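You operate a simulated robot arm through the tools that you are given. There is no shell and no other tool.

Carry out the task below with a simulated robot arm. There is one attempt and no reset: what you move stays moved.

## Task
Roll a 4 mm waist into the cylinder with the grey top and put it in the blue tray.
Fine: the roller lever ends at back; the other cylinder stays.
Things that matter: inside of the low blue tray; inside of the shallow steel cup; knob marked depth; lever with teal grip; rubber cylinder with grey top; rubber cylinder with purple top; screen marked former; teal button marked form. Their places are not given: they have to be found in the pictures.

It is judged by the outcome, as a careful person would: the job done as asked, and still so three seconds after it is handed in. It fails if anything else is knocked over, pushed out of place, dropped, spilled or broken.

## Robot
A 7-joint arm with a two-finger parallel gripper, fixed in place. Base frame: the origin is on the floor under the middle of its stand, x ahead of it, y to its left, z up. Lengths are in m, angles in degrees, forces in N, time in s.
It reaches about 1.372 m from its shoulder. Its first joint turns from -149.0 to 149.0 degrees. Payload 3.43 kg.
The tool frame sits at the grasp point between the pads (the TCP): z along the fingers, y along the line on which they close. The tips reach 0.03 m beyond it. Largest opening 0.094 m; finger width 0.028, thickness 0.01; the body of the gripper, 0.05 by 0.096 m, starts 0.055 m behind the TCP.
Orientation is that of the tool frame in the base frame, as a unit quaternion [w, x, y, z]. With the fingers straight down and closing along the base's y, the tool's x points along the base's -x, its y along +y and its z along -z.

## Interface
- The arm moves only by the tool servo_tool. Its argument "steps" is a list of rows, each a list of 3 entries, a list of its own where there are three numbers: the shift along the tool's x, y, z in m, then the turn, a rotation vector about the tool's x, y, z in degrees, then the closure, from 0 (fully open) to 1 (shut). In form: [[[x, y, z], [rx, ry, rz], fingers], ...]. A call has 1 to 20 rows; each row shifts and turns the commanded pose from where the row before left it, along the tool's axes as they then stand. Rows are played at 5 a second. More than 0.05 m and 8.6 degrees between two rows, or a gripper value outside its range, and nothing of the call is played. Where a pose cannot be reached the arm comes as near as it can. A force on the tool above 90 N (or 10 N above the force at the start of the call, whichever is more), or a blocked arm, ends the call early, and 0.2 s more pass. Each finger travels about 0.045 m/s and halts on what it meets, pressing with about 21 N; the grip force reading is that of the motor and also rises with nothing between the fingers. The clock runs only during rows and for 0.2 s after the last one: add rows that do not move to give the fingers time. It gives the time, the measured TCP pose, the force on the tool (base axes), the opening and the grip force at its end, in the units of the frame above (readings bear some noise), with the torque about the TCP (base axes, N m) and any sound that the robot's microphone picked up.
- Cameras (640 x 400 px; columns grow to the right, rows downward): "scene" is fixed at [0.3993, -0.6483, 1.5369]; the picture's right is [0.75, -0.66, 0.00], its down [-0.35, -0.39, -0.85] and it looks along [0.57, 0.64, -0.52] (base axes); focal length 336 px, centre (320, 200). "wrist" rides on the gripper at [0.076, 0.014, -0.102] in the tool frame; the picture's right is [-0.18, 0.98, 0.00], its down [-0.75, -0.14, -0.64] and it looks along [-0.63, -0.12, 0.77] (tool axes); focal length 243 px, centre (320, 200).
- snapshot(camera): a new picture of that camera. The clock stands still meanwhile.
- locate(camera, pixels): for up to 12 pixels [column, row] of the newest picture of that camera ("zoom" is the newest enlarged one), the place [x, y, z] in the base frame of the surface seen there, good to about 0.002 m. The clock stands still meanwhile.
- zoom(camera, box): a new picture of the part [left, top, right, bottom] of that camera's present view, enlarged. The clock stands still meanwhile.
- job_done(): hands the job in; it is judged then, once.

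Leave the gripper open and the arm clear of the work at the hand-in unless told otherwise.

The tools are called after "Emit:" as a command line: name --argument value ..., lists and objects as JSON in quotes. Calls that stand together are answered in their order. servo_tool: Moves the arm, as the interface text tells. Its arguments: {"type":"object","properties":{"steps":{"type":"array","items":{"type":"array"}}},"required":["steps"]} The other tools are called the same way: snapshot (camera) takes a picture; locate (camera, pixels) gives the place of the surface under pixels of a picture; zoom (camera, box) takes an enlarged picture of a part of a camera's view; job_done () hands the job in.

At the start:

```text
time: 0.0
tool_pos: [0.9031, 0.4004, 1.1024]
orientation: [0.001, -0.001, 1.0, 0.001]
force: [-0.7, -0.1, 0.2]
moment: [-0.02, 0.02, 0.02]
width: 0.094
gripper_force: 0.0
```

scene: 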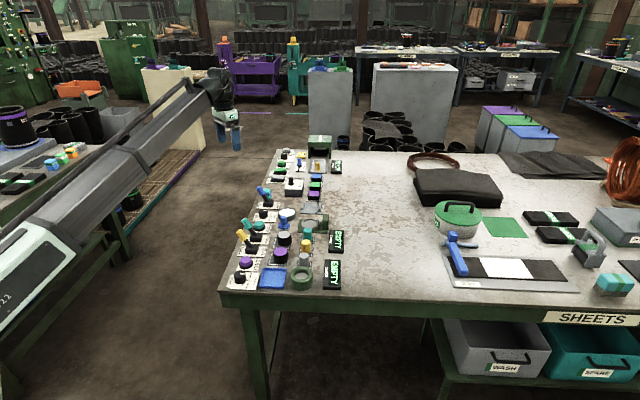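
wrist: 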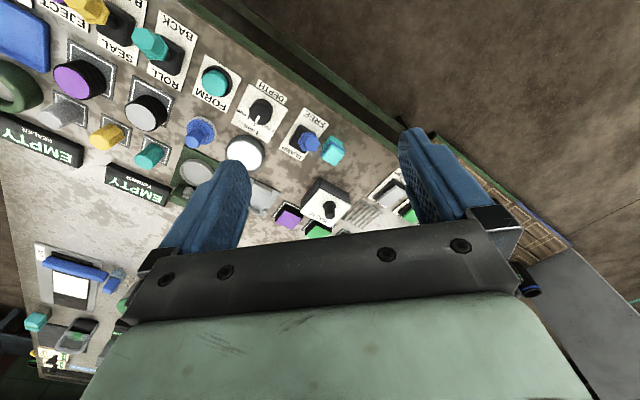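

I see a bench with a strip of controls along its left edge in the scene view, around columns 230–345 and rows 130–295. The next step is to enlarge that strip in both cameras.

Emit:
zoom --camera "scene" --box '[220, 210, 360, 300]'

Emit:
zoom --camera "scene" --box '[230, 130, 360, 215]'

Emit:
zoom --camera "wrist" --box '[0, 0, 240, 200]'

Emit:
zoom --camera "wrist" --box '[120, 30, 420, 250]'

```text
4.44 times, centred on (290, 255) of scene
```

zoom: 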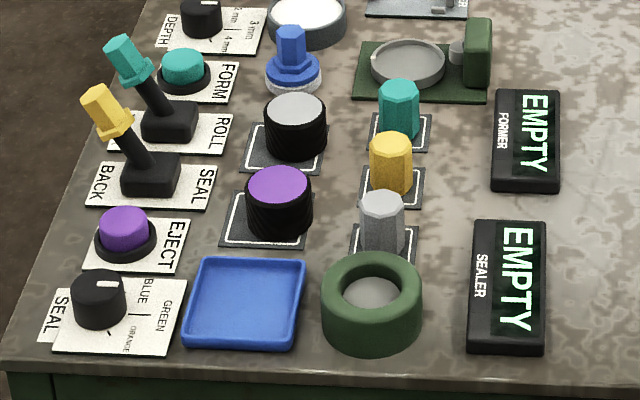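

```text
4.71 times, centred on (295, 172) of scene
```

zoom: 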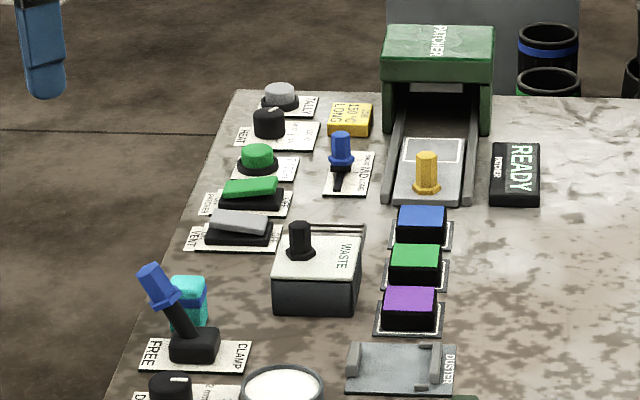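

```text
2.00 times, centred on (120, 100) of wrist
```

zoom: 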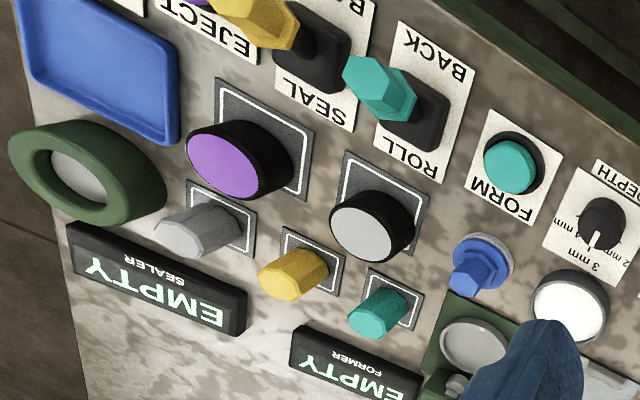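

```text
1.82 times, centred on (270, 140) of wrist
```

zoom: 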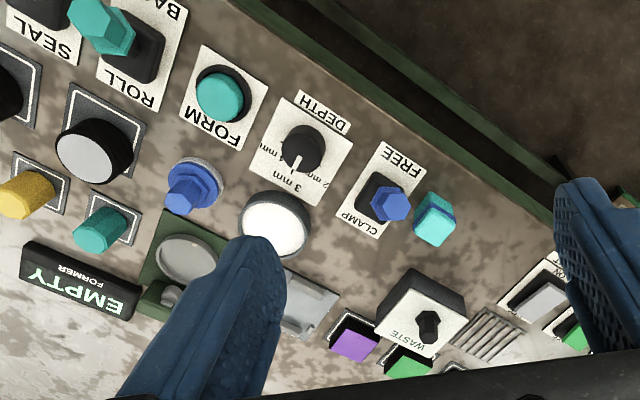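

The controls read as follows: DEPTH knob (pointer near 3 mm), FORM teal button, ROLL/BACK lever with teal grip, grey-top and purple-top cylinders, blue tray, and a green base with a shallow steel cup. Next I zoom tighter on the former area.

Emit:
zoom --camera "scene" --box '[240, 200, 350, 270]'

Emit:
locate --camera "scene" --pixels '[[284, 234], [280, 251], [308, 223], [273, 278], [260, 225], [246, 223], [264, 213], [307, 231], [335, 243]]'

```text
5.71 times, centred on (295, 235) of scene
```

zoom: 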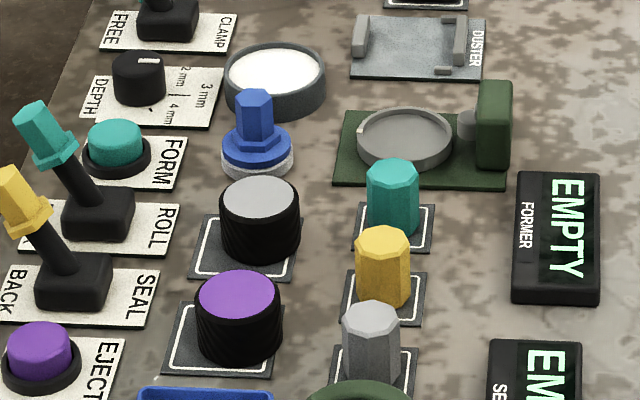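

```text
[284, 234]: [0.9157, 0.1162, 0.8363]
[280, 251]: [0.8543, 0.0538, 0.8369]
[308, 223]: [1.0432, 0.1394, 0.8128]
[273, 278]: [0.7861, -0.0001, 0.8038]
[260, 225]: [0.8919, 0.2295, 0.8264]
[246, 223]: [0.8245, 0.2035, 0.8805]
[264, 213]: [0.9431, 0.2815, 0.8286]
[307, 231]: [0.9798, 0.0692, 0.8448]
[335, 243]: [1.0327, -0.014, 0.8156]
```

The bench runs diagonally in the base frame. Next I locate more exact points from the newest enlarged picture: grey top edges, cup rim and floor, button, knob, lever grip, lever base, tray corners.

Emit:
locate --camera "zoom" --pixels '[[222, 197], [297, 197], [259, 178], [259, 216], [404, 140], [362, 140], [450, 140], [404, 112], [404, 165], [495, 95], [468, 125], [380, 180]]'

Emit:
locate --camera "zoom" --pixels '[[115, 140], [140, 65], [150, 62], [35, 115], [50, 150], [75, 185], [98, 200], [150, 235], [40, 245], [240, 325], [257, 105], [275, 75]]'

Emit:
zoom --camera "wrist" --box '[100, 0, 300, 125]'

```text
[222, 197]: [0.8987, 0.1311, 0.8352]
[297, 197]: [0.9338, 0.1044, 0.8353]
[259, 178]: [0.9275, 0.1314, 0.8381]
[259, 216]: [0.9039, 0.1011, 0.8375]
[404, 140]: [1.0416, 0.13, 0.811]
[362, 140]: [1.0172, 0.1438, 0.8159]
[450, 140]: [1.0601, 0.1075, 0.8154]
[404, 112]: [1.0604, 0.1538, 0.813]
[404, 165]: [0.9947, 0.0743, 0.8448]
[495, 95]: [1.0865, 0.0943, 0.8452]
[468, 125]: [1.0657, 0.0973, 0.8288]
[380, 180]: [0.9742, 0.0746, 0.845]
```

```text
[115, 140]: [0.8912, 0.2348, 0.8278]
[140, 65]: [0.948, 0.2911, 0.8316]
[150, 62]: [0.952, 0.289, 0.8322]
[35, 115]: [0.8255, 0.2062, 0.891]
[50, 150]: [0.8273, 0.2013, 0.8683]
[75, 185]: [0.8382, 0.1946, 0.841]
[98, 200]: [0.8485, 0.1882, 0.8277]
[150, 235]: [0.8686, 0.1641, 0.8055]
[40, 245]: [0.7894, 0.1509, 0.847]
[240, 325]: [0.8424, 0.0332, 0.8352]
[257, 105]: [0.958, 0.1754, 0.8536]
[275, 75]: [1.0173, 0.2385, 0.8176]
```

```text
3.20 times, centred on (200, 62) of wrist
```

zoom: 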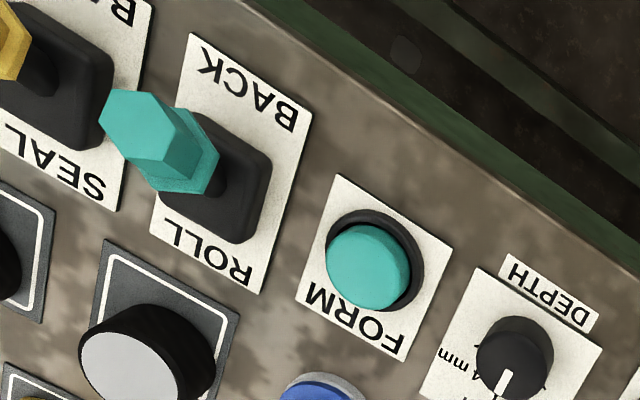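

The pointer of the depth knob seems to be at 3 mm and the teal lever leans towards BACK. Next I take tighter pictures of knob and lever, and of the cup, to measure directions.

Emit:
zoom --camera "scene" --box '[250, 200, 290, 225]'

Emit:
zoom --camera "wrist" --box '[220, 70, 300, 130]'

Emit:
zoom --camera "scene" --box '[240, 210, 350, 280]'

```text
16.00 times, centred on (270, 212) of scene
```

zoom: 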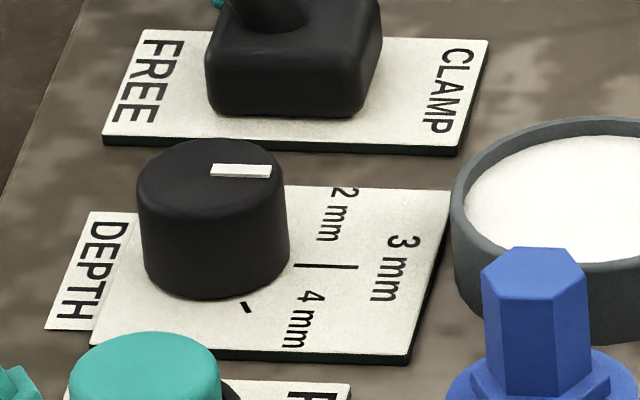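

```text
6.67 times, centred on (260, 100) of wrist
```

zoom: 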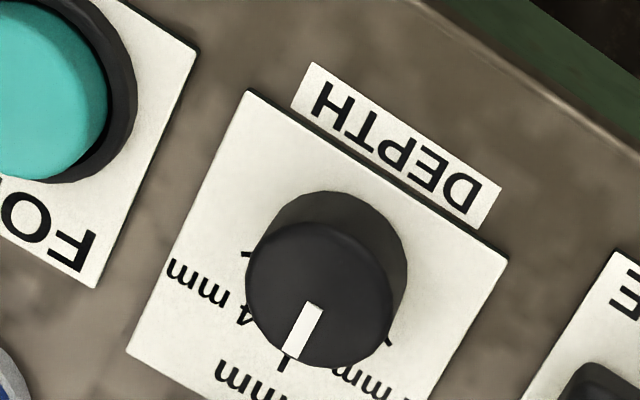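

```text
5.71 times, centred on (295, 245) of scene
```

zoom: 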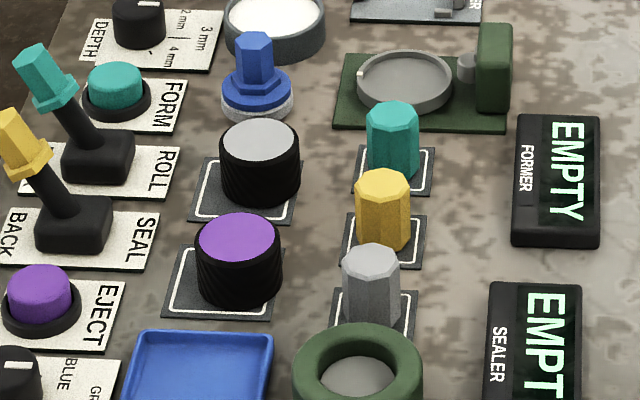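

The knob pointer is at 3 mm; 4 mm lies clockwise from it as seen from above. Next I locate tile corners in this picture to get the panel's direction.

Emit:
locate --camera "zoom" --pixels '[[205, 160], [190, 220], [296, 222], [164, 316], [269, 317], [335, 127], [503, 129], [515, 244], [598, 246], [523, 116], [598, 118], [353, 190]]'

Emit:
zoom --camera "scene" --box '[250, 200, 290, 225]'

```text
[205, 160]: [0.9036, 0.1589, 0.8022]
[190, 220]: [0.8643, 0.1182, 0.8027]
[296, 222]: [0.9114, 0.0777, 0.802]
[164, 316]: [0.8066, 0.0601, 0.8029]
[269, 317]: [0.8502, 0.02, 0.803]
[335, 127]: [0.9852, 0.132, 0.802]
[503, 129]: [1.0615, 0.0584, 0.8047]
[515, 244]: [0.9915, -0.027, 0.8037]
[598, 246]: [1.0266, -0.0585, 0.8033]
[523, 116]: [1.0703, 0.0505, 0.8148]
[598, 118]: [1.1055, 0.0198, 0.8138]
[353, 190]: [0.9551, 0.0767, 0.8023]
```

```text
16.00 times, centred on (270, 212) of scene
```

zoom: 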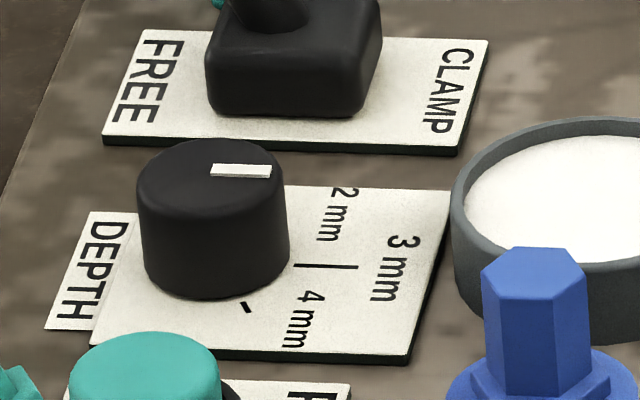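

Now I locate the knob top, its pointer and the ticks for 3 mm (297–357, 266) and 4 mm (247, 307) in the new enlargement.

Emit:
locate --camera "zoom" --pixels '[[138, 185], [284, 185], [210, 143], [212, 171], [268, 171], [298, 266], [355, 267], [244, 303], [251, 311], [409, 362], [452, 192], [93, 343]]'

Emit:
zoom --camera "scene" --box '[230, 235, 310, 295]'

```text
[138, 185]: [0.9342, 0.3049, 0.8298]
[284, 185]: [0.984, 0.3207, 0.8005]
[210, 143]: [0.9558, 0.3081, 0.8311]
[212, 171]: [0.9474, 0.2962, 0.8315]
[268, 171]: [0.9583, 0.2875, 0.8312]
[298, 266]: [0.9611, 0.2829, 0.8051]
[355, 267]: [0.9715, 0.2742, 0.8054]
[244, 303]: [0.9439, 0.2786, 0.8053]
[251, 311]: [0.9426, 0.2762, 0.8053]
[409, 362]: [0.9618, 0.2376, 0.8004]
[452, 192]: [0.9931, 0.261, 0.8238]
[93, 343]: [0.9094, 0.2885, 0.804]
```

```text
6.67 times, centred on (270, 265) of scene
```

zoom: 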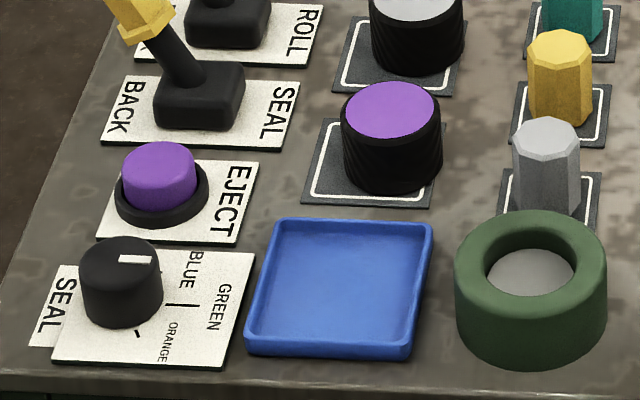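

The 3 mm tick runs at about −40° in the base frame, so the panel's long direction is about +50°. Next I move above the depth knob at about (0.947, 0.295, 1.00) and turn the tool 40° about its z so the fingers close along the panel.

Emit:
servo_tool --steps '[[[-0.0088, -0.021, 0.02], [0, 0, 0], 0], [[-0.0088, -0.021, 0.02], [0, 0, 0], 0], [[-0.0088, -0.021, 0.02], [0, 0, 0], 0], [[-0.0088, -0.021, 0.02], [0, 0, 0], 0], [[-0.0088, -0.021, 0.02], [0, 0, 0], 0], [[0, 0, 0], [0, 0, 8], 0], [[0, 0, 0], [0, 0, 8], 0], [[0, 0, 0], [0, 0, 8], 0], [[0, 0, 0], [0, 0, 8], 0], [[0, 0, 0], [0, 0, 8], 0], [[0, 0, 0], [0, 0, 0], 0], [[0, 0, 0], [0, 0, 0], 0]]'

Emit:
snapshot --camera "wrist"

Emit:
snapshot --camera "scene"

```text
time: 2.6
tool_pos: [0.9482, 0.2953, 1.0037]
orientation: [0.0, 0.342, 0.94, 0.0]
force: [0.5, 0.3, -0.2]
moment: [-0.01, -0.02, -0.01]
width: 0.0942
gripper_force: 0.1
```

```text
taken
```

wrist: 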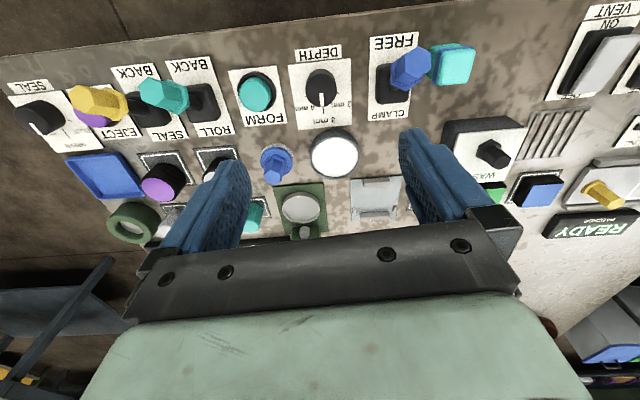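

```text
taken
```

scene: 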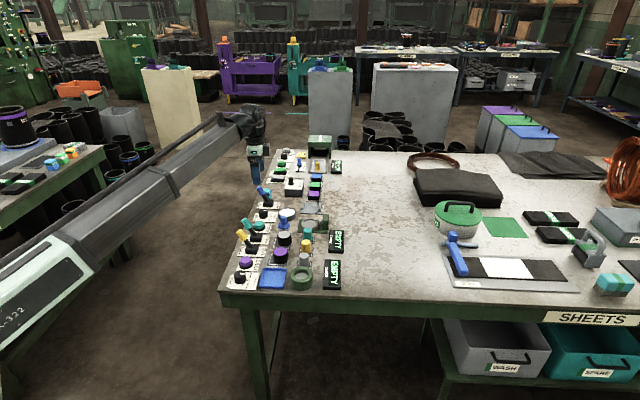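

The knob is now at about (322, 88) in the wrist picture. Next I zoom on it and on the row of items.

Emit:
zoom --camera "wrist" --box '[280, 40, 370, 135]'

Emit:
locate --camera "zoom" --pixels '[[320, 200]]'

Emit:
zoom --camera "wrist" --box '[60, 50, 330, 240]'

```text
4.21 times, centred on (325, 88) of wrist
```

zoom: 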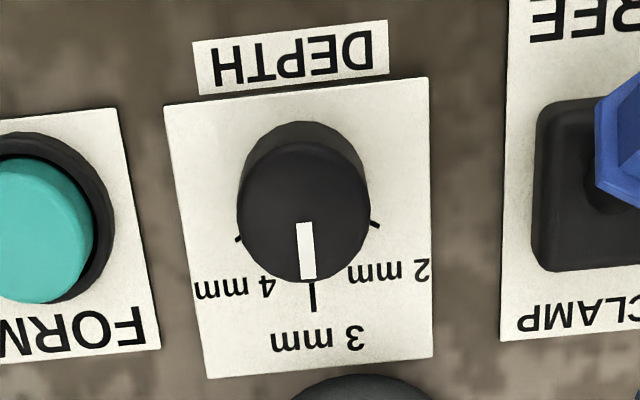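

```text
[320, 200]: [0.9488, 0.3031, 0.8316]
```

```text
2.11 times, centred on (195, 145) of wrist
```

zoom: 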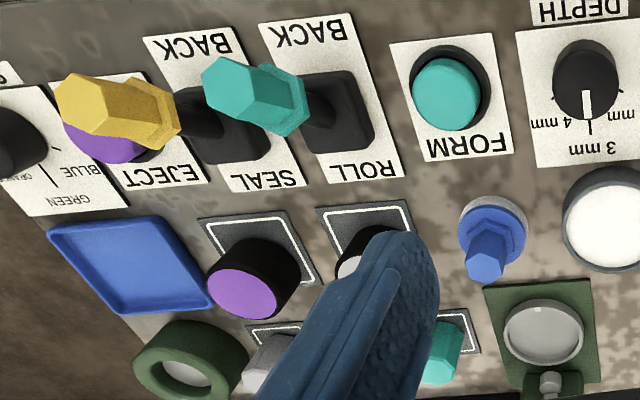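

The ticks for 4 mm (left of knob) and 2 mm (right of it) are visible. Next I repeat the knob enlargement and locate the ticks and the knob's rim.

Emit:
zoom --camera "wrist" --box '[280, 40, 370, 135]'

Emit:
locate --camera "zoom" --pixels '[[237, 240], [376, 225], [313, 285], [313, 310], [307, 225], [308, 277], [241, 208], [366, 202], [303, 146], [303, 280], [167, 106], [427, 80]]'

```text
4.21 times, centred on (325, 88) of wrist
```

zoom: 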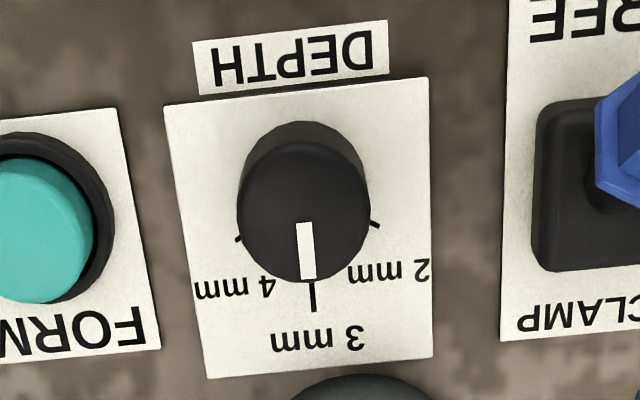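

```text
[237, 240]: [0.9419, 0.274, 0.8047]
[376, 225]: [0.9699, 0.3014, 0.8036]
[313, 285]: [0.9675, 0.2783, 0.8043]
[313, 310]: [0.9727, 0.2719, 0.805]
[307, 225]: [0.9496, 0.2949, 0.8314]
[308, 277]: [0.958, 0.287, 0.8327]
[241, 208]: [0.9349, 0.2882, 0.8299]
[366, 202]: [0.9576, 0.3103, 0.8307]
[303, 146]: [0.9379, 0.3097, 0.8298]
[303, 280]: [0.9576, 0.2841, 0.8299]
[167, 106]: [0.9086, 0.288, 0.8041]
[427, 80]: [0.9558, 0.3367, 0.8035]
```

The panel's long direction works out to about 45°, and the 4 mm tick lies about 57° clockwise from the 3 mm tick. Next I check how high and near the clamp lever grip (wrist pixel about (410, 68)) and its cyan neighbour are, so the gripper body clears them, and the other items' places.

Emit:
locate --camera "wrist" --pixels '[[403, 72], [415, 60], [425, 55], [397, 90], [257, 92], [160, 92], [180, 98], [300, 207], [285, 207], [315, 207], [305, 233], [335, 155]]'

Emit:
zoom --camera "wrist" --box '[230, 130, 380, 240]'

```text
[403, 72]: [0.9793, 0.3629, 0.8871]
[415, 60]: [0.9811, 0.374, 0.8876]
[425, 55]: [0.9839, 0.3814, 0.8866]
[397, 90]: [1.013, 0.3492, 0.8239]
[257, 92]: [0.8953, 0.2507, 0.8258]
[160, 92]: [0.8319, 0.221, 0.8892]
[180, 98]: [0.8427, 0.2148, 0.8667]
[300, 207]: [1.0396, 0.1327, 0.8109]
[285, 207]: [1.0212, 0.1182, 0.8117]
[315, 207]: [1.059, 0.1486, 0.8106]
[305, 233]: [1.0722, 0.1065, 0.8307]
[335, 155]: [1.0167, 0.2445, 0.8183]
```

```text
3.64 times, centred on (305, 185) of wrist
```

zoom: 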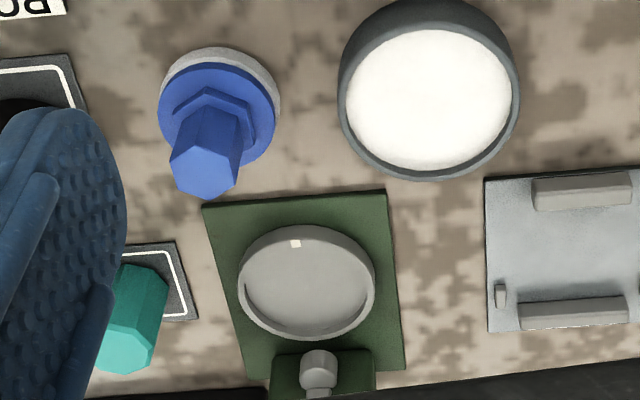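

The clamp grip tops out near z 0.89 and is 0.08 m from the knob, so there is room. Next I locate the cup rim and floor in the enlargement.

Emit:
locate --camera "zoom" --pixels '[[240, 283], [372, 283], [306, 229], [306, 335], [306, 285], [306, 320], [270, 290], [345, 290], [318, 360], [205, 205], [384, 195], [402, 365]]'

```text
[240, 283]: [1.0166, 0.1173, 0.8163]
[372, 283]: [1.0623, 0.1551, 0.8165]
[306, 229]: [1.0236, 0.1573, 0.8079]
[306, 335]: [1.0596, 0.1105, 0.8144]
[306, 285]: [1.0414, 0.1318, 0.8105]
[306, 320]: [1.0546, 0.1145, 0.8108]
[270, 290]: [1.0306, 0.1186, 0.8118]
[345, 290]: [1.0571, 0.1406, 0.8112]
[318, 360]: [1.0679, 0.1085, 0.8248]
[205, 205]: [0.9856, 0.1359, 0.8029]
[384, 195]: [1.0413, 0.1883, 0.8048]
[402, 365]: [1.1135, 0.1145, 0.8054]
```

The cup centre is near (1.039, 0.133) with its floor at z 0.811. The knob lies straight under the TCP. Next I turn the tool back by 56°, set the fingers to about 0.06 m and go down to z ≈ 0.85 around the knob.

Emit:
servo_tool --steps '[[[0, 0, 0], [0, 0, -8], 0.36], [[0, 0, 0], [0, 0, -8], 0.36], [[0, 0, 0], [0, 0, -8], 0.36], [[0, 0, 0], [0, 0, -8], 0.36], [[0, 0, 0], [0, 0, -8], 0.36], [[0, 0, 0], [0, 0, -8], 0.36], [[0, 0, 0], [0, 0, -8], 0.36], [[0, 0.0012, 0.03], [0, 0, 0], 0.36], [[0, 0, 0.03], [0, 0, 0], 0.36], [[0, 0, 0.03], [0, 0, 0], 0.36], [[0, 0, 0.02], [0, 0, 0], 0.36], [[0, 0, 0], [0, 0, 0], 0.36]]'

Emit:
snapshot --camera "wrist"

```text
time: 5.2
tool_pos: [0.9472, 0.2967, 0.8917]
orientation: [0.0, -0.14, 0.99, 0.0]
force: [-0.1, -0.3, 0.0]
moment: [-0.02, 0.03, 0.01]
width: 0.0605
gripper_force: 0.1
```

```text
taken
```

wrist: 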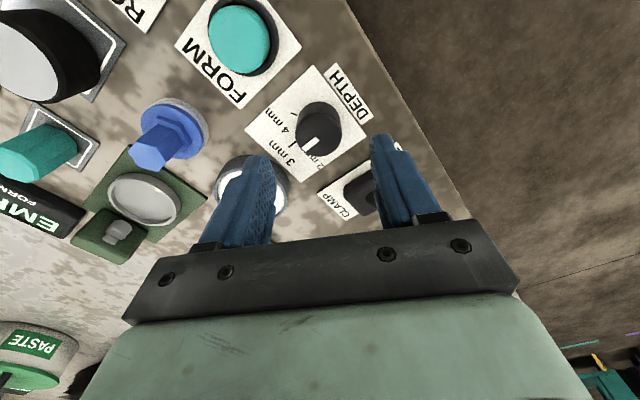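

The knob sits between the fingers at about (318, 128). I zoom to check the centring before going down further.

Emit:
zoom --camera "wrist" --box '[230, 80, 410, 190]'

Emit:
locate --camera "zoom" --pixels '[[238, 167], [375, 158], [310, 110], [310, 215], [310, 165], [300, 220], [200, 225], [455, 210]]'

```text
3.56 times, centred on (320, 135) of wrist
```

zoom: 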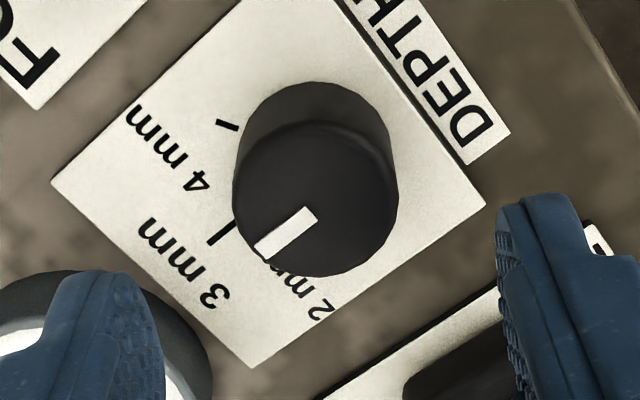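

```text
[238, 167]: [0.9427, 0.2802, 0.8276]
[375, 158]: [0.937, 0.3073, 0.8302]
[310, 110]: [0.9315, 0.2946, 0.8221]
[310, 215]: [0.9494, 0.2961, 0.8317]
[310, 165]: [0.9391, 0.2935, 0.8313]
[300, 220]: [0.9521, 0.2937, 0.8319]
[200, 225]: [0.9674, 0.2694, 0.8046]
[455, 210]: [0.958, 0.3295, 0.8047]
```

The knob is centred within about 1 mm. Next I go down 46 mm to z ≈ 0.846 and close the fingers on the knob.

Emit:
servo_tool --steps '[[[0.001, -0.0005, 0.016], [0, 0, 0], 0.36], [[0, 0, 0.015], [0, 0, 0], 0.36], [[0, 0, 0.015], [0, 0, 0], 0.36], [[0, 0, 0], [0, 0, 0], 0.36], [[0, 0, 0], [0, 0, 0], 0.6], [[0, 0, 0], [0, 0, 0], 0.8], [[0, 0, 0], [0, 0, 0], 0.8], [[0, 0, 0], [0, 0, 0], 0.8]]'

Emit:
snapshot --camera "wrist"

```text
time: 7.0
tool_pos: [0.9465, 0.2953, 0.8473]
orientation: [0.001, -0.14, 0.99, 0.001]
force: [0.7, -3.0, -2.7]
moment: [0.02, -0.27, -0.01]
width: 0.0344
gripper_force: 44.7
```

```text
taken
```

wrist: 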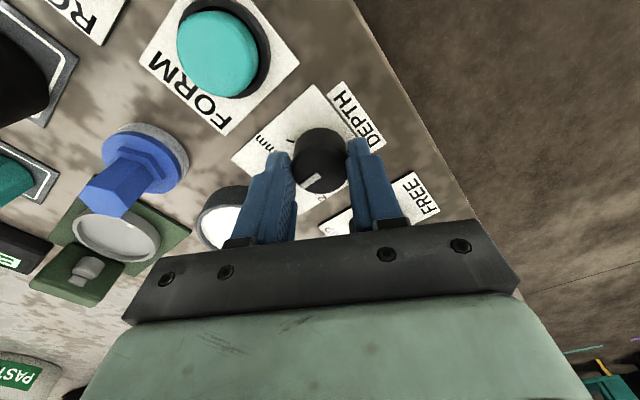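

The knob is held (width 0.034). Next I turn it 56° about the tool's z, clockwise from above, towards 4 mm.

Emit:
servo_tool --steps '[[[0, 0, 0], [0, 0, 7], 0.8], [[0, 0, 0], [0, 0, 7], 0.8], [[0, 0, 0], [0, 0, 7], 0.8], [[0, 0, 0], [0, 0, 7], 0.8], [[0, 0, 0], [0, 0, 7], 0.8], [[0, 0, 0], [0, 0, 7], 0.8], [[0, 0, 0], [0, 0, 7], 0.8], [[0, 0, 0], [0, 0, 7], 0.8], [[0, 0, 0], [0, 0, 0], 0.8], [[0, 0, 0], [0, 0, 0], 0.8]]'

Emit:
zoom --camera "wrist" --box '[240, 80, 420, 220]'

Emit:
zoom --camera "scene" --box '[230, 190, 350, 265]'

```text
time: 9.2
tool_pos: [0.9482, 0.2977, 0.8475]
orientation: [0.002, 0.342, 0.94, 0.002]
force: [21.5, 18.8, 8.4]
moment: [0.62, 0.29, 0.06]
width: 0.0342
gripper_force: 44.1
```

```text
2.86 times, centred on (330, 150) of wrist
```

zoom: 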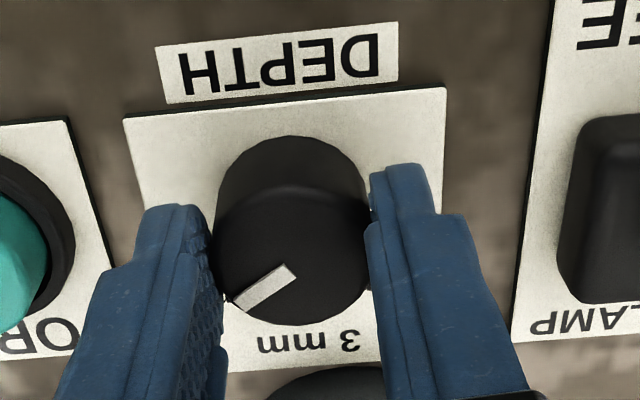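

```text
5.33 times, centred on (290, 228) of scene
```

zoom: 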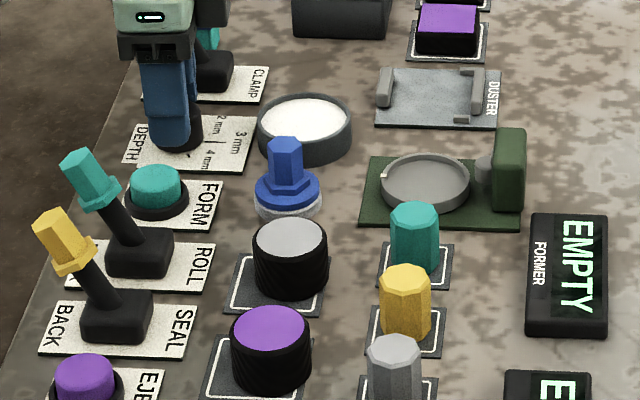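

The pointer now aims towards 4 mm with the finger hiding the tick. Next I open the fingers and rise to check where it settled.

Emit:
servo_tool --steps '[[[0, 0, 0], [0, 0, 0], 0.5], [[0, 0, 0], [0, 0, 0], 0.36], [[0, 0, 0], [0, 0, 0], 0.3], [[0, 0, -0.02], [0, 0, 0], 0.3], [[0, 0, -0.03], [0, 0, 0], 0.3], [[0, 0, -0.03], [0, 0, 0], 0.3], [[0, 0, -0.03], [0, 0, 0], 0.3], [[0, 0, 0], [0, 0, 0], 0.3]]'

Emit:
zoom --camera "wrist" --box '[270, 50, 370, 140]'

Emit:
zoom --camera "scene" --box '[250, 200, 290, 225]'

```text
time: 11.0
tool_pos: [0.9466, 0.2936, 0.9556]
orientation: [0.0, 0.342, 0.94, 0.001]
force: [-0.5, -0.7, -0.6]
moment: [-0.01, -0.02, 0.0]
width: 0.0657
gripper_force: 0.1
```

```text
4.44 times, centred on (320, 95) of wrist
```

zoom: 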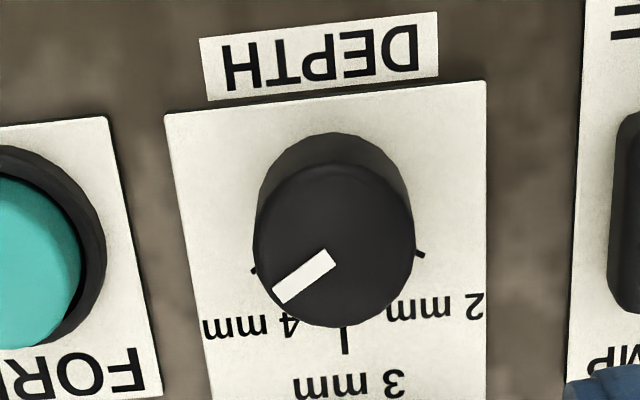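

```text
16.00 times, centred on (270, 212) of scene
```

zoom: 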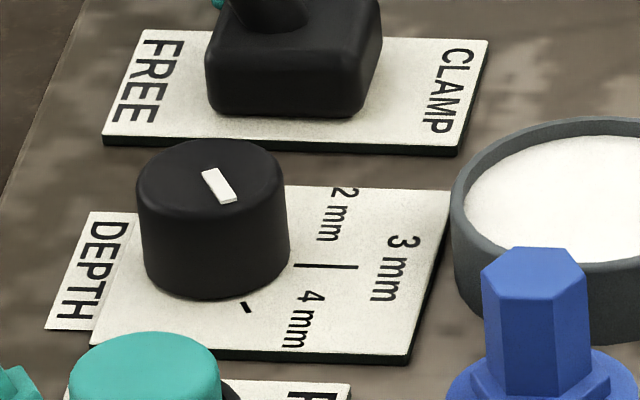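

The pointer is close to the 4 mm tick. To judge how exactly, I locate pointer ends and ticks in this enlargement of the scene, then again from the wrist.

Emit:
locate --camera "zoom" --pixels '[[208, 174], [229, 201], [244, 303], [251, 311], [211, 183], [300, 266], [354, 267]]'

Emit:
zoom --camera "wrist" --box '[290, 70, 350, 130]'

Emit:
locate --camera "zoom" --pixels '[[320, 200]]'

```text
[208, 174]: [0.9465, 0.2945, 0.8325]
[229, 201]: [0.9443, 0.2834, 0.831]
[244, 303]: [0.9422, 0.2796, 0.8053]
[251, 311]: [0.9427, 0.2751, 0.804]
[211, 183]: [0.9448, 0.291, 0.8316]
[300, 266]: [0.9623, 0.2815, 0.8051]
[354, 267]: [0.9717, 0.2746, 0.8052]
```

```text
6.67 times, centred on (320, 100) of wrist
```

zoom: 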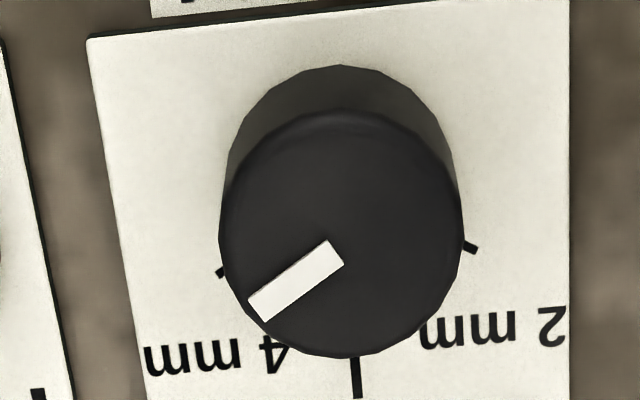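

```text
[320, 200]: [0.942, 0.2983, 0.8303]
```

By my reckoning the pointer stands at about 59° from 3 mm, on the 4 mm tick (57–60°), so the knob is set. Next I align the tool to 45°, rise to z ≈ 1.0 and go above the grey-top cylinder at about (0.915, 0.117).

Emit:
servo_tool --steps '[[[0, 0, -0.022], [0, 0, 5], 0.3], [[0, 0, -0.022], [0, 0, 0], 0.2], [[-0.0171, -0.0245, 0], [0, 0, 0], 0.1], [[-0.0171, -0.0245, 0], [0, 0, 0], 0], [[-0.0171, -0.0245, 0], [0, 0, 0], 0], [[-0.0171, -0.0245, 0], [0, 0, 0], 0], [[-0.0171, -0.0245, 0], [0, 0, 0], 0], [[-0.0171, -0.0245, 0], [0, 0, 0], 0], [[0, 0, 0], [0, 0, 0], 0], [[0, 0, 0], [0, 0, 0], 0]]'

Emit:
snapshot --camera "wrist"

Emit:
zoom --camera "scene" --box '[250, 200, 290, 225]'

```text
time: 13.2
tool_pos: [0.9142, 0.119, 1.0007]
orientation: [0.0, 0.383, 0.924, 0.0]
force: [0.1, -0.4, 0.3]
moment: [0.02, 0.03, -0.01]
width: 0.0941
gripper_force: 0.0
```

```text
taken
```

wrist: 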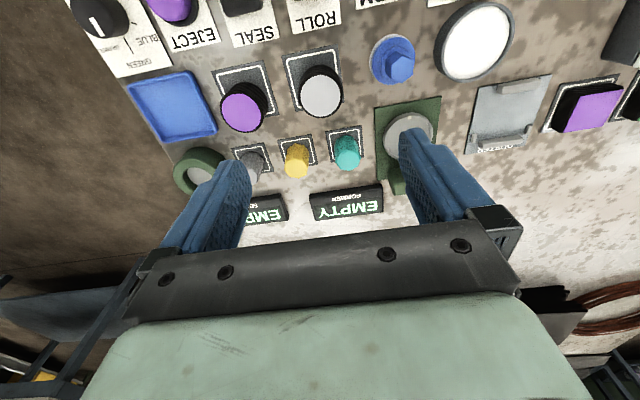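

```text
16.00 times, centred on (270, 212) of scene
```

zoom: 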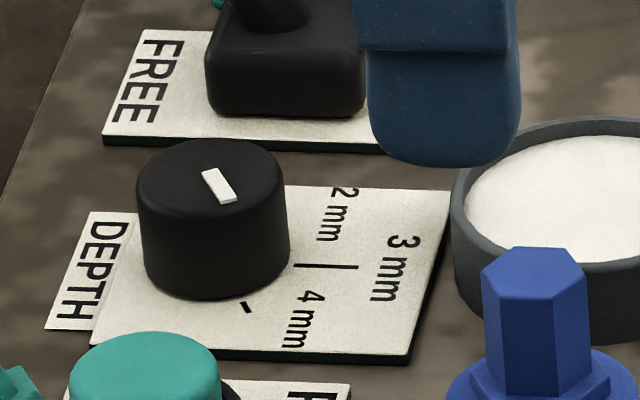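

The grey top is at about (320, 92) in the wrist picture, right below the TCP. Next I zoom for exact centring and also measure the cup from here.

Emit:
zoom --camera "wrist" --box '[270, 40, 370, 140]'

Emit:
locate --camera "zoom" --pixels '[[240, 210], [402, 205], [322, 130], [322, 285], [321, 207]]'

Emit:
zoom --camera "wrist" --box '[110, 50, 250, 200]'

```text
4.00 times, centred on (320, 90) of wrist
```

zoom: 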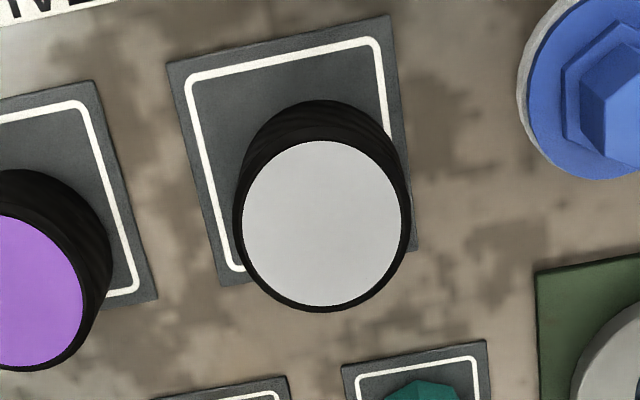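

```text
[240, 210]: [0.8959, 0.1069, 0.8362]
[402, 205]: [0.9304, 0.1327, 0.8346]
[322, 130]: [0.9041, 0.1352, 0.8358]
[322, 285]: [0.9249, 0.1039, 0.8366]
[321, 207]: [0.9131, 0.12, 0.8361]
```

```text
2.67 times, centred on (180, 125) of wrist
```

zoom: 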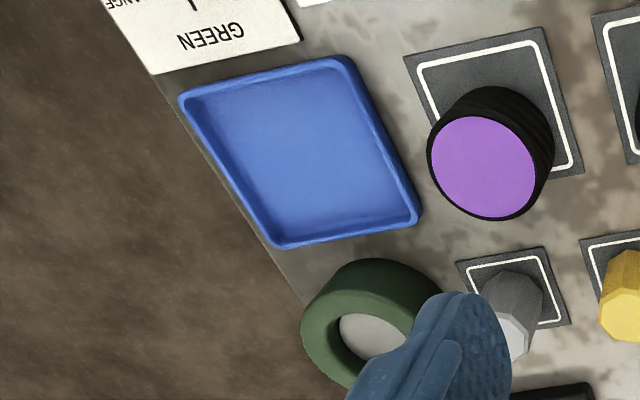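

The grey top's centre works out at (0.9155, 0.117), 2 mm inward of the TCP. Next I shift by that, set the fingers to about 0.064 m, and go down to z ≈ 0.845.

Emit:
servo_tool --steps '[[[-0.0022, -0.0005, 0], [0, 0, 0], 0.32], [[0, 0, 0.03], [0, 0, 0], 0.32], [[0, 0, 0.03], [0, 0, 0], 0.32], [[0, 0, 0.03], [0, 0, 0], 0.32], [[0, 0, 0.02], [0, 0, 0], 0.32], [[0, 0, 0], [0, 0, 0], 0.32]]'

Emit:
zoom --camera "wrist" --box '[220, 70, 420, 200]'

Emit:
zoom --camera "scene" --box '[240, 190, 350, 265]'

```text
time: 14.6
tool_pos: [0.9161, 0.118, 0.8901]
orientation: [0.0, 0.382, 0.924, 0.0]
force: [0.9, 0.1, -0.2]
moment: [0.02, 0.0, -0.02]
width: 0.0637
gripper_force: 0.1
```

```text
3.08 times, centred on (320, 135) of wrist
```

zoom: 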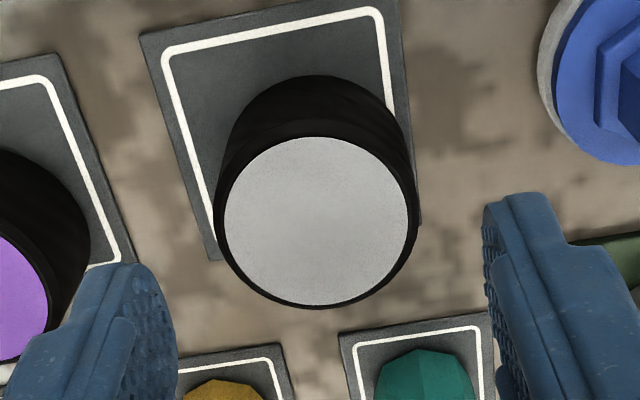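

```text
5.33 times, centred on (295, 228) of scene
```

zoom: 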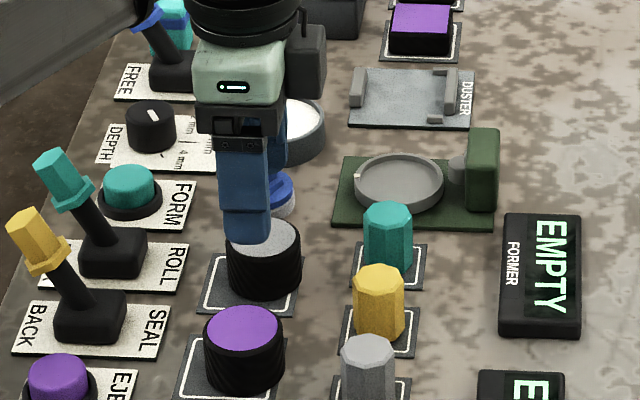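

The cylinder is centred to about 1 mm. Next I shift 1 mm along −y, go down 46 mm and close on the cylinder.

Emit:
servo_tool --steps '[[[0, -0.0012, 0.016], [0, 0, 0], 0.32], [[0, 0, 0.015], [0, 0, 0], 0.32], [[0, 0, 0.015], [0, 0, 0], 0.32], [[0, 0, 0], [0, 0, 0], 0.32], [[0, 0, 0], [0, 0, 0], 0.5], [[0, 0, 0], [0, 0, 0], 0.65], [[0, 0, 0], [0, 0, 0], 0.65], [[0, 0, 0], [0, 0, 0], 0.65]]'

Emit:
zoom --camera "wrist" --box '[220, 70, 420, 200]'

```text
time: 16.4
tool_pos: [0.9145, 0.1173, 0.844]
orientation: [0.0, 0.383, 0.924, 0.0]
force: [0.5, -0.2, -0.2]
moment: [0.01, 0.01, -0.01]
width: 0.0472
gripper_force: 20.7
```

```text
3.08 times, centred on (320, 135) of wrist
```

zoom: 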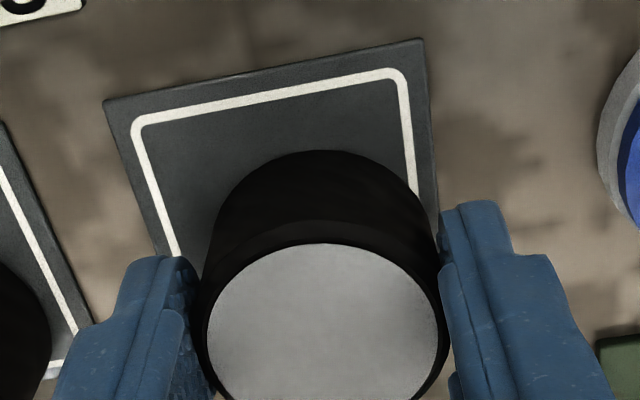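

The cylinder is held (width 0.047). Before moving, I measure the cup better from the scene camera, since my earlier estimates differ by some millimetres.

Emit:
zoom --camera "scene" --box '[295, 208, 335, 233]'

Emit:
locate --camera "zoom" --pixels '[[320, 200]]'

```text
16.00 times, centred on (315, 220) of scene
```

zoom: 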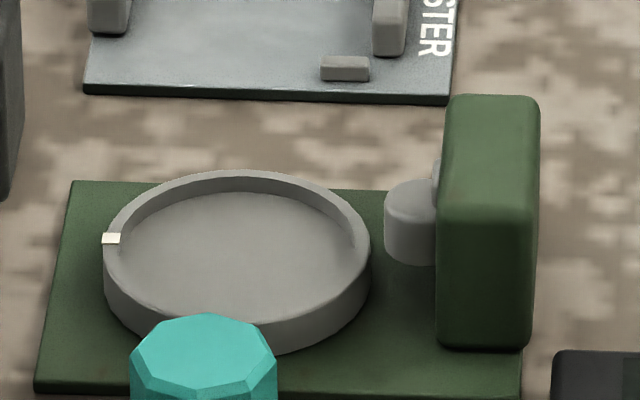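

```text
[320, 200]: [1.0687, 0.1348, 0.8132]
```

The cup, its white mark and the roller are clear here. Next I locate several points of the rim and of the floor.

Emit:
locate --camera "zoom" --pixels '[[107, 252], [367, 252], [237, 173], [300, 318], [160, 195], [320, 195], [237, 250], [140, 250], [335, 250], [237, 200], [237, 305], [412, 190]]'

```text
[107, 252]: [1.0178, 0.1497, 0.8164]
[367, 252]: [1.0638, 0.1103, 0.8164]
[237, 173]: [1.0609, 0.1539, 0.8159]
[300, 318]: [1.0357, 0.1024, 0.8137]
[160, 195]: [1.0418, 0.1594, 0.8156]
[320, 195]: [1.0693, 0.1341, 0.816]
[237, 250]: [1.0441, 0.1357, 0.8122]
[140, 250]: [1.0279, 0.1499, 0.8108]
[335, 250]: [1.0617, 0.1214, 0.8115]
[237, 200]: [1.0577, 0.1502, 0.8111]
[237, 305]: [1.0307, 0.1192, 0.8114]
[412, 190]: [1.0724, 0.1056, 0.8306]
```

The rim centre averages (1.040, 0.132) with rim top at 0.816 and floor at 0.811. Next I lift the cylinder to TCP z ≈ 0.95 and carry it to above the cup.

Emit:
servo_tool --steps '[[[0, 0, -0.015], [0, 0, 0], 0.65], [[0, 0, -0.03], [0, 0, 0], 0.65], [[0, 0, -0.03], [0, 0, 0], 0.65], [[0, 0, -0.03], [0, 0, 0], 0.65], [[-0.0155, 0.02, 0], [0, 0, 0], 0.65], [[-0.0155, 0.02, 0], [0, 0, 0], 0.65], [[-0.0155, 0.02, 0], [0, 0, 0], 0.65], [[-0.0155, 0.02, 0], [0, 0, 0], 0.65], [[-0.0155, 0.02, 0], [0, 0, 0], 0.65], [[0, 0, 0], [0, 0, 0], 0.65], [[0, 0, 0], [0, 0, 0], 0.65]]'

Emit:
snapshot --camera "wrist"

Emit:
zoom --camera "scene" --box '[270, 190, 350, 240]'

```text
time: 18.8
tool_pos: [1.04, 0.1325, 0.9489]
orientation: [0.001, 0.383, 0.924, 0.0]
force: [0.1, -1.2, -0.3]
moment: [-0.02, -0.01, 0.02]
width: 0.0473
gripper_force: 20.9
```

```text
taken
```

wrist: 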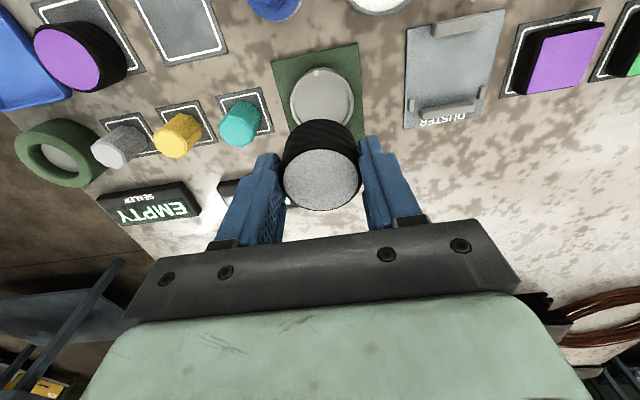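

```text
8.00 times, centred on (310, 215) of scene
```

zoom: 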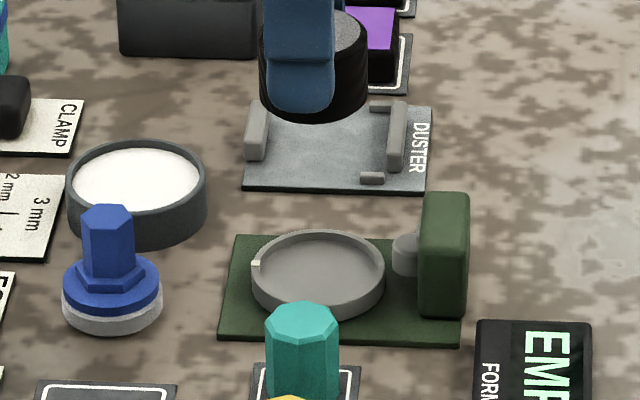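

The cylinder hangs over the cup; the cup shows at about (322, 93) in the wrist picture. Next I zoom in to compare cup and cylinder positions.

Emit:
zoom --camera "wrist" --box '[260, 40, 380, 220]'

Emit:
zoom --camera "wrist" --box '[270, 55, 370, 125]'

Emit:
locate --camera "zoom" --pixels '[[320, 60], [180, 240], [480, 220], [210, 120], [440, 110], [320, 150], [320, 200]]'

```text
2.22 times, centred on (320, 130) of wrist
```

zoom: 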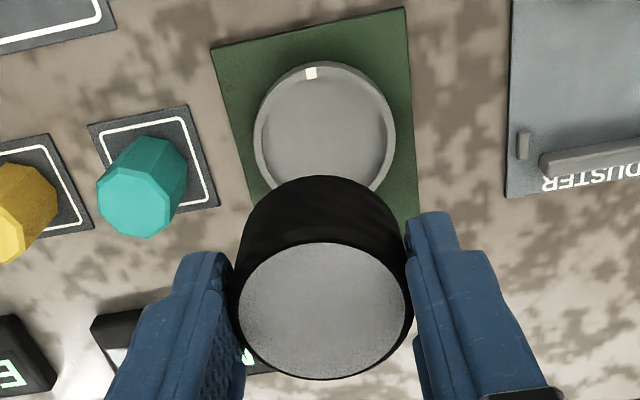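

```text
5.71 times, centred on (320, 90) of wrist
```

zoom: 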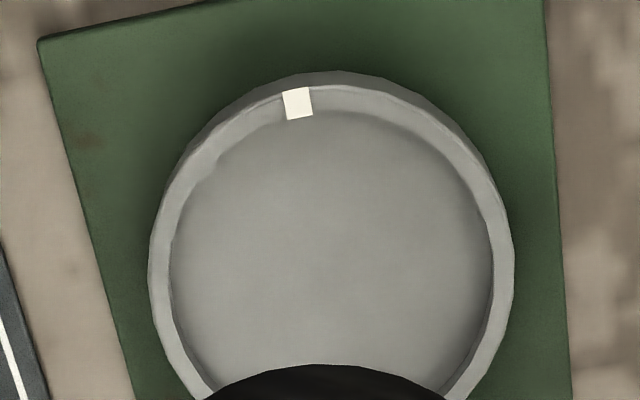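

```text
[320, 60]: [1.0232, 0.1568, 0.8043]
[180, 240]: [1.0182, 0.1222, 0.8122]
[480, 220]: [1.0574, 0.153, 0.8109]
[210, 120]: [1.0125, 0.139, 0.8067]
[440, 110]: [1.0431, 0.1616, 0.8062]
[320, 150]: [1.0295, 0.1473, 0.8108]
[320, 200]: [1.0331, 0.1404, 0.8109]
```

In the wrist frame the cup centre is about 2 mm outward and 1.7 mm along +y from the held cylinder. Next I correct that and go down to leave the cylinder's bottom just above the rim (TCP z ≈ 0.866).

Emit:
servo_tool --steps '[[[0.0016, 0.0014, 0], [0, 0, 0], 0.65], [[0, 0, 0.025], [0, 0, 0], 0.65], [[0, 0, 0.025], [0, 0, 0], 0.65], [[0, 0, 0.02], [0, 0, 0], 0.65], [[0, 0, 0.013], [0, 0, 0], 0.65], [[0, 0, 0], [0, 0, 0], 0.65], [[0, 0, 0], [0, 0, 0], 0.65]]'

Emit:
zoom --camera "wrist" --box '[260, 80, 380, 180]'

Emit:
zoom --camera "scene" --box '[285, 195, 341, 230]'

```text
time: 20.4
tool_pos: [1.0386, 0.1335, 0.8682]
orientation: [-0.001, 0.383, 0.924, 0.0]
force: [-0.4, -0.8, -1.5]
moment: [0.03, 0.01, 0.01]
width: 0.0475
gripper_force: 21.2
```

```text
4.00 times, centred on (320, 130) of wrist
```

zoom: 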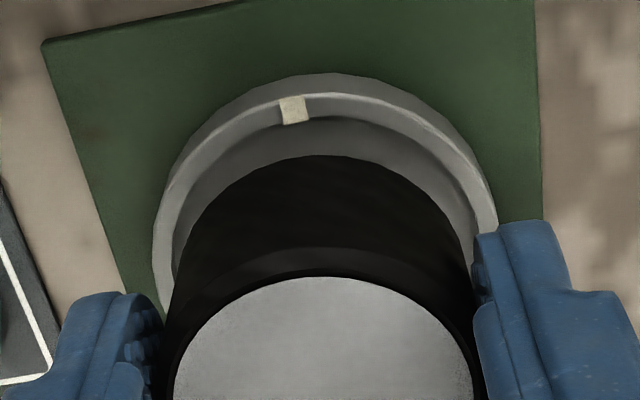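

```text
11.43 times, centred on (313, 212) of scene
```

zoom: 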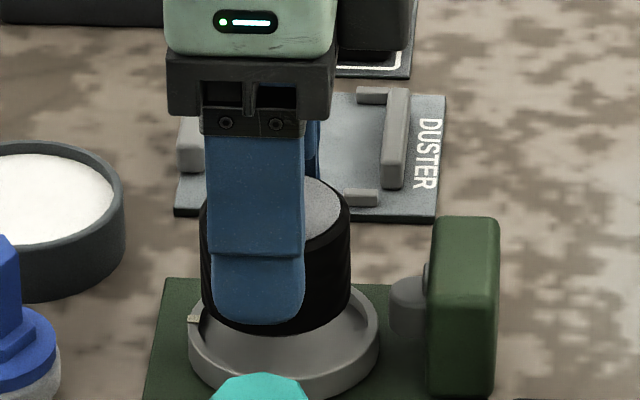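

The scene picture shows the cylinder about 9 enlarged pixels left of the cup's centre, which is about 2–3 mm too far outward. Along the panel it looks good. Next I zoom more to measure this.

Emit:
zoom --camera "scene" --box '[298, 210, 330, 230]'

```text
16.00 times, centred on (314, 220) of scene
```

zoom: 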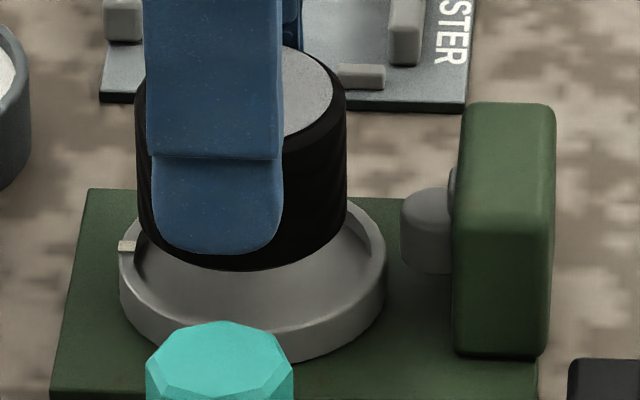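

The offset is about 10.5 px of 16 per pixel, or about 2.4 mm inward. Next I shift that much along −x of the tool and 0.4 mm along +y, and look again.

Emit:
servo_tool --steps '[[[-0.0024, 0.0004, 0], [0, 0, 0], 0.65], [[0, 0, 0], [0, 0, 0], 0.65], [[0, 0, 0.005], [0, 0, 0], 0.65], [[0, 0, 0], [0, 0, 0], 0.65]]'

Emit:
zoom --camera "scene" --box '[298, 210, 330, 230]'

Emit:
zoom --camera "wrist" --box '[260, 80, 380, 180]'

```text
time: 21.4
tool_pos: [1.0409, 0.1329, 0.8622]
orientation: [0.0, 0.383, 0.924, 0.0]
force: [0.7, -0.1, -1.5]
moment: [0.01, 0.04, 0.0]
width: 0.0471
gripper_force: 20.4
```

```text
16.00 times, centred on (314, 220) of scene
```

zoom: 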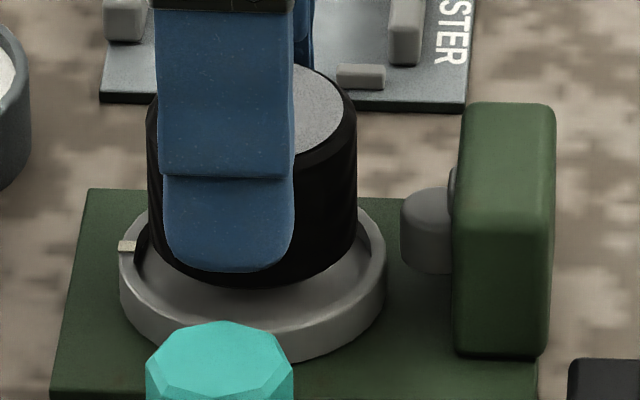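

```text
4.00 times, centred on (320, 130) of wrist
```

zoom: 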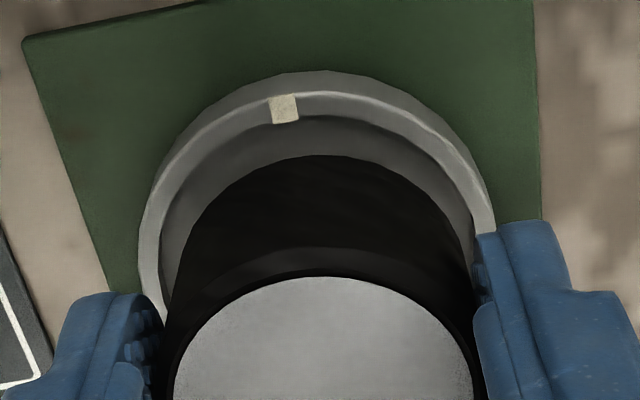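

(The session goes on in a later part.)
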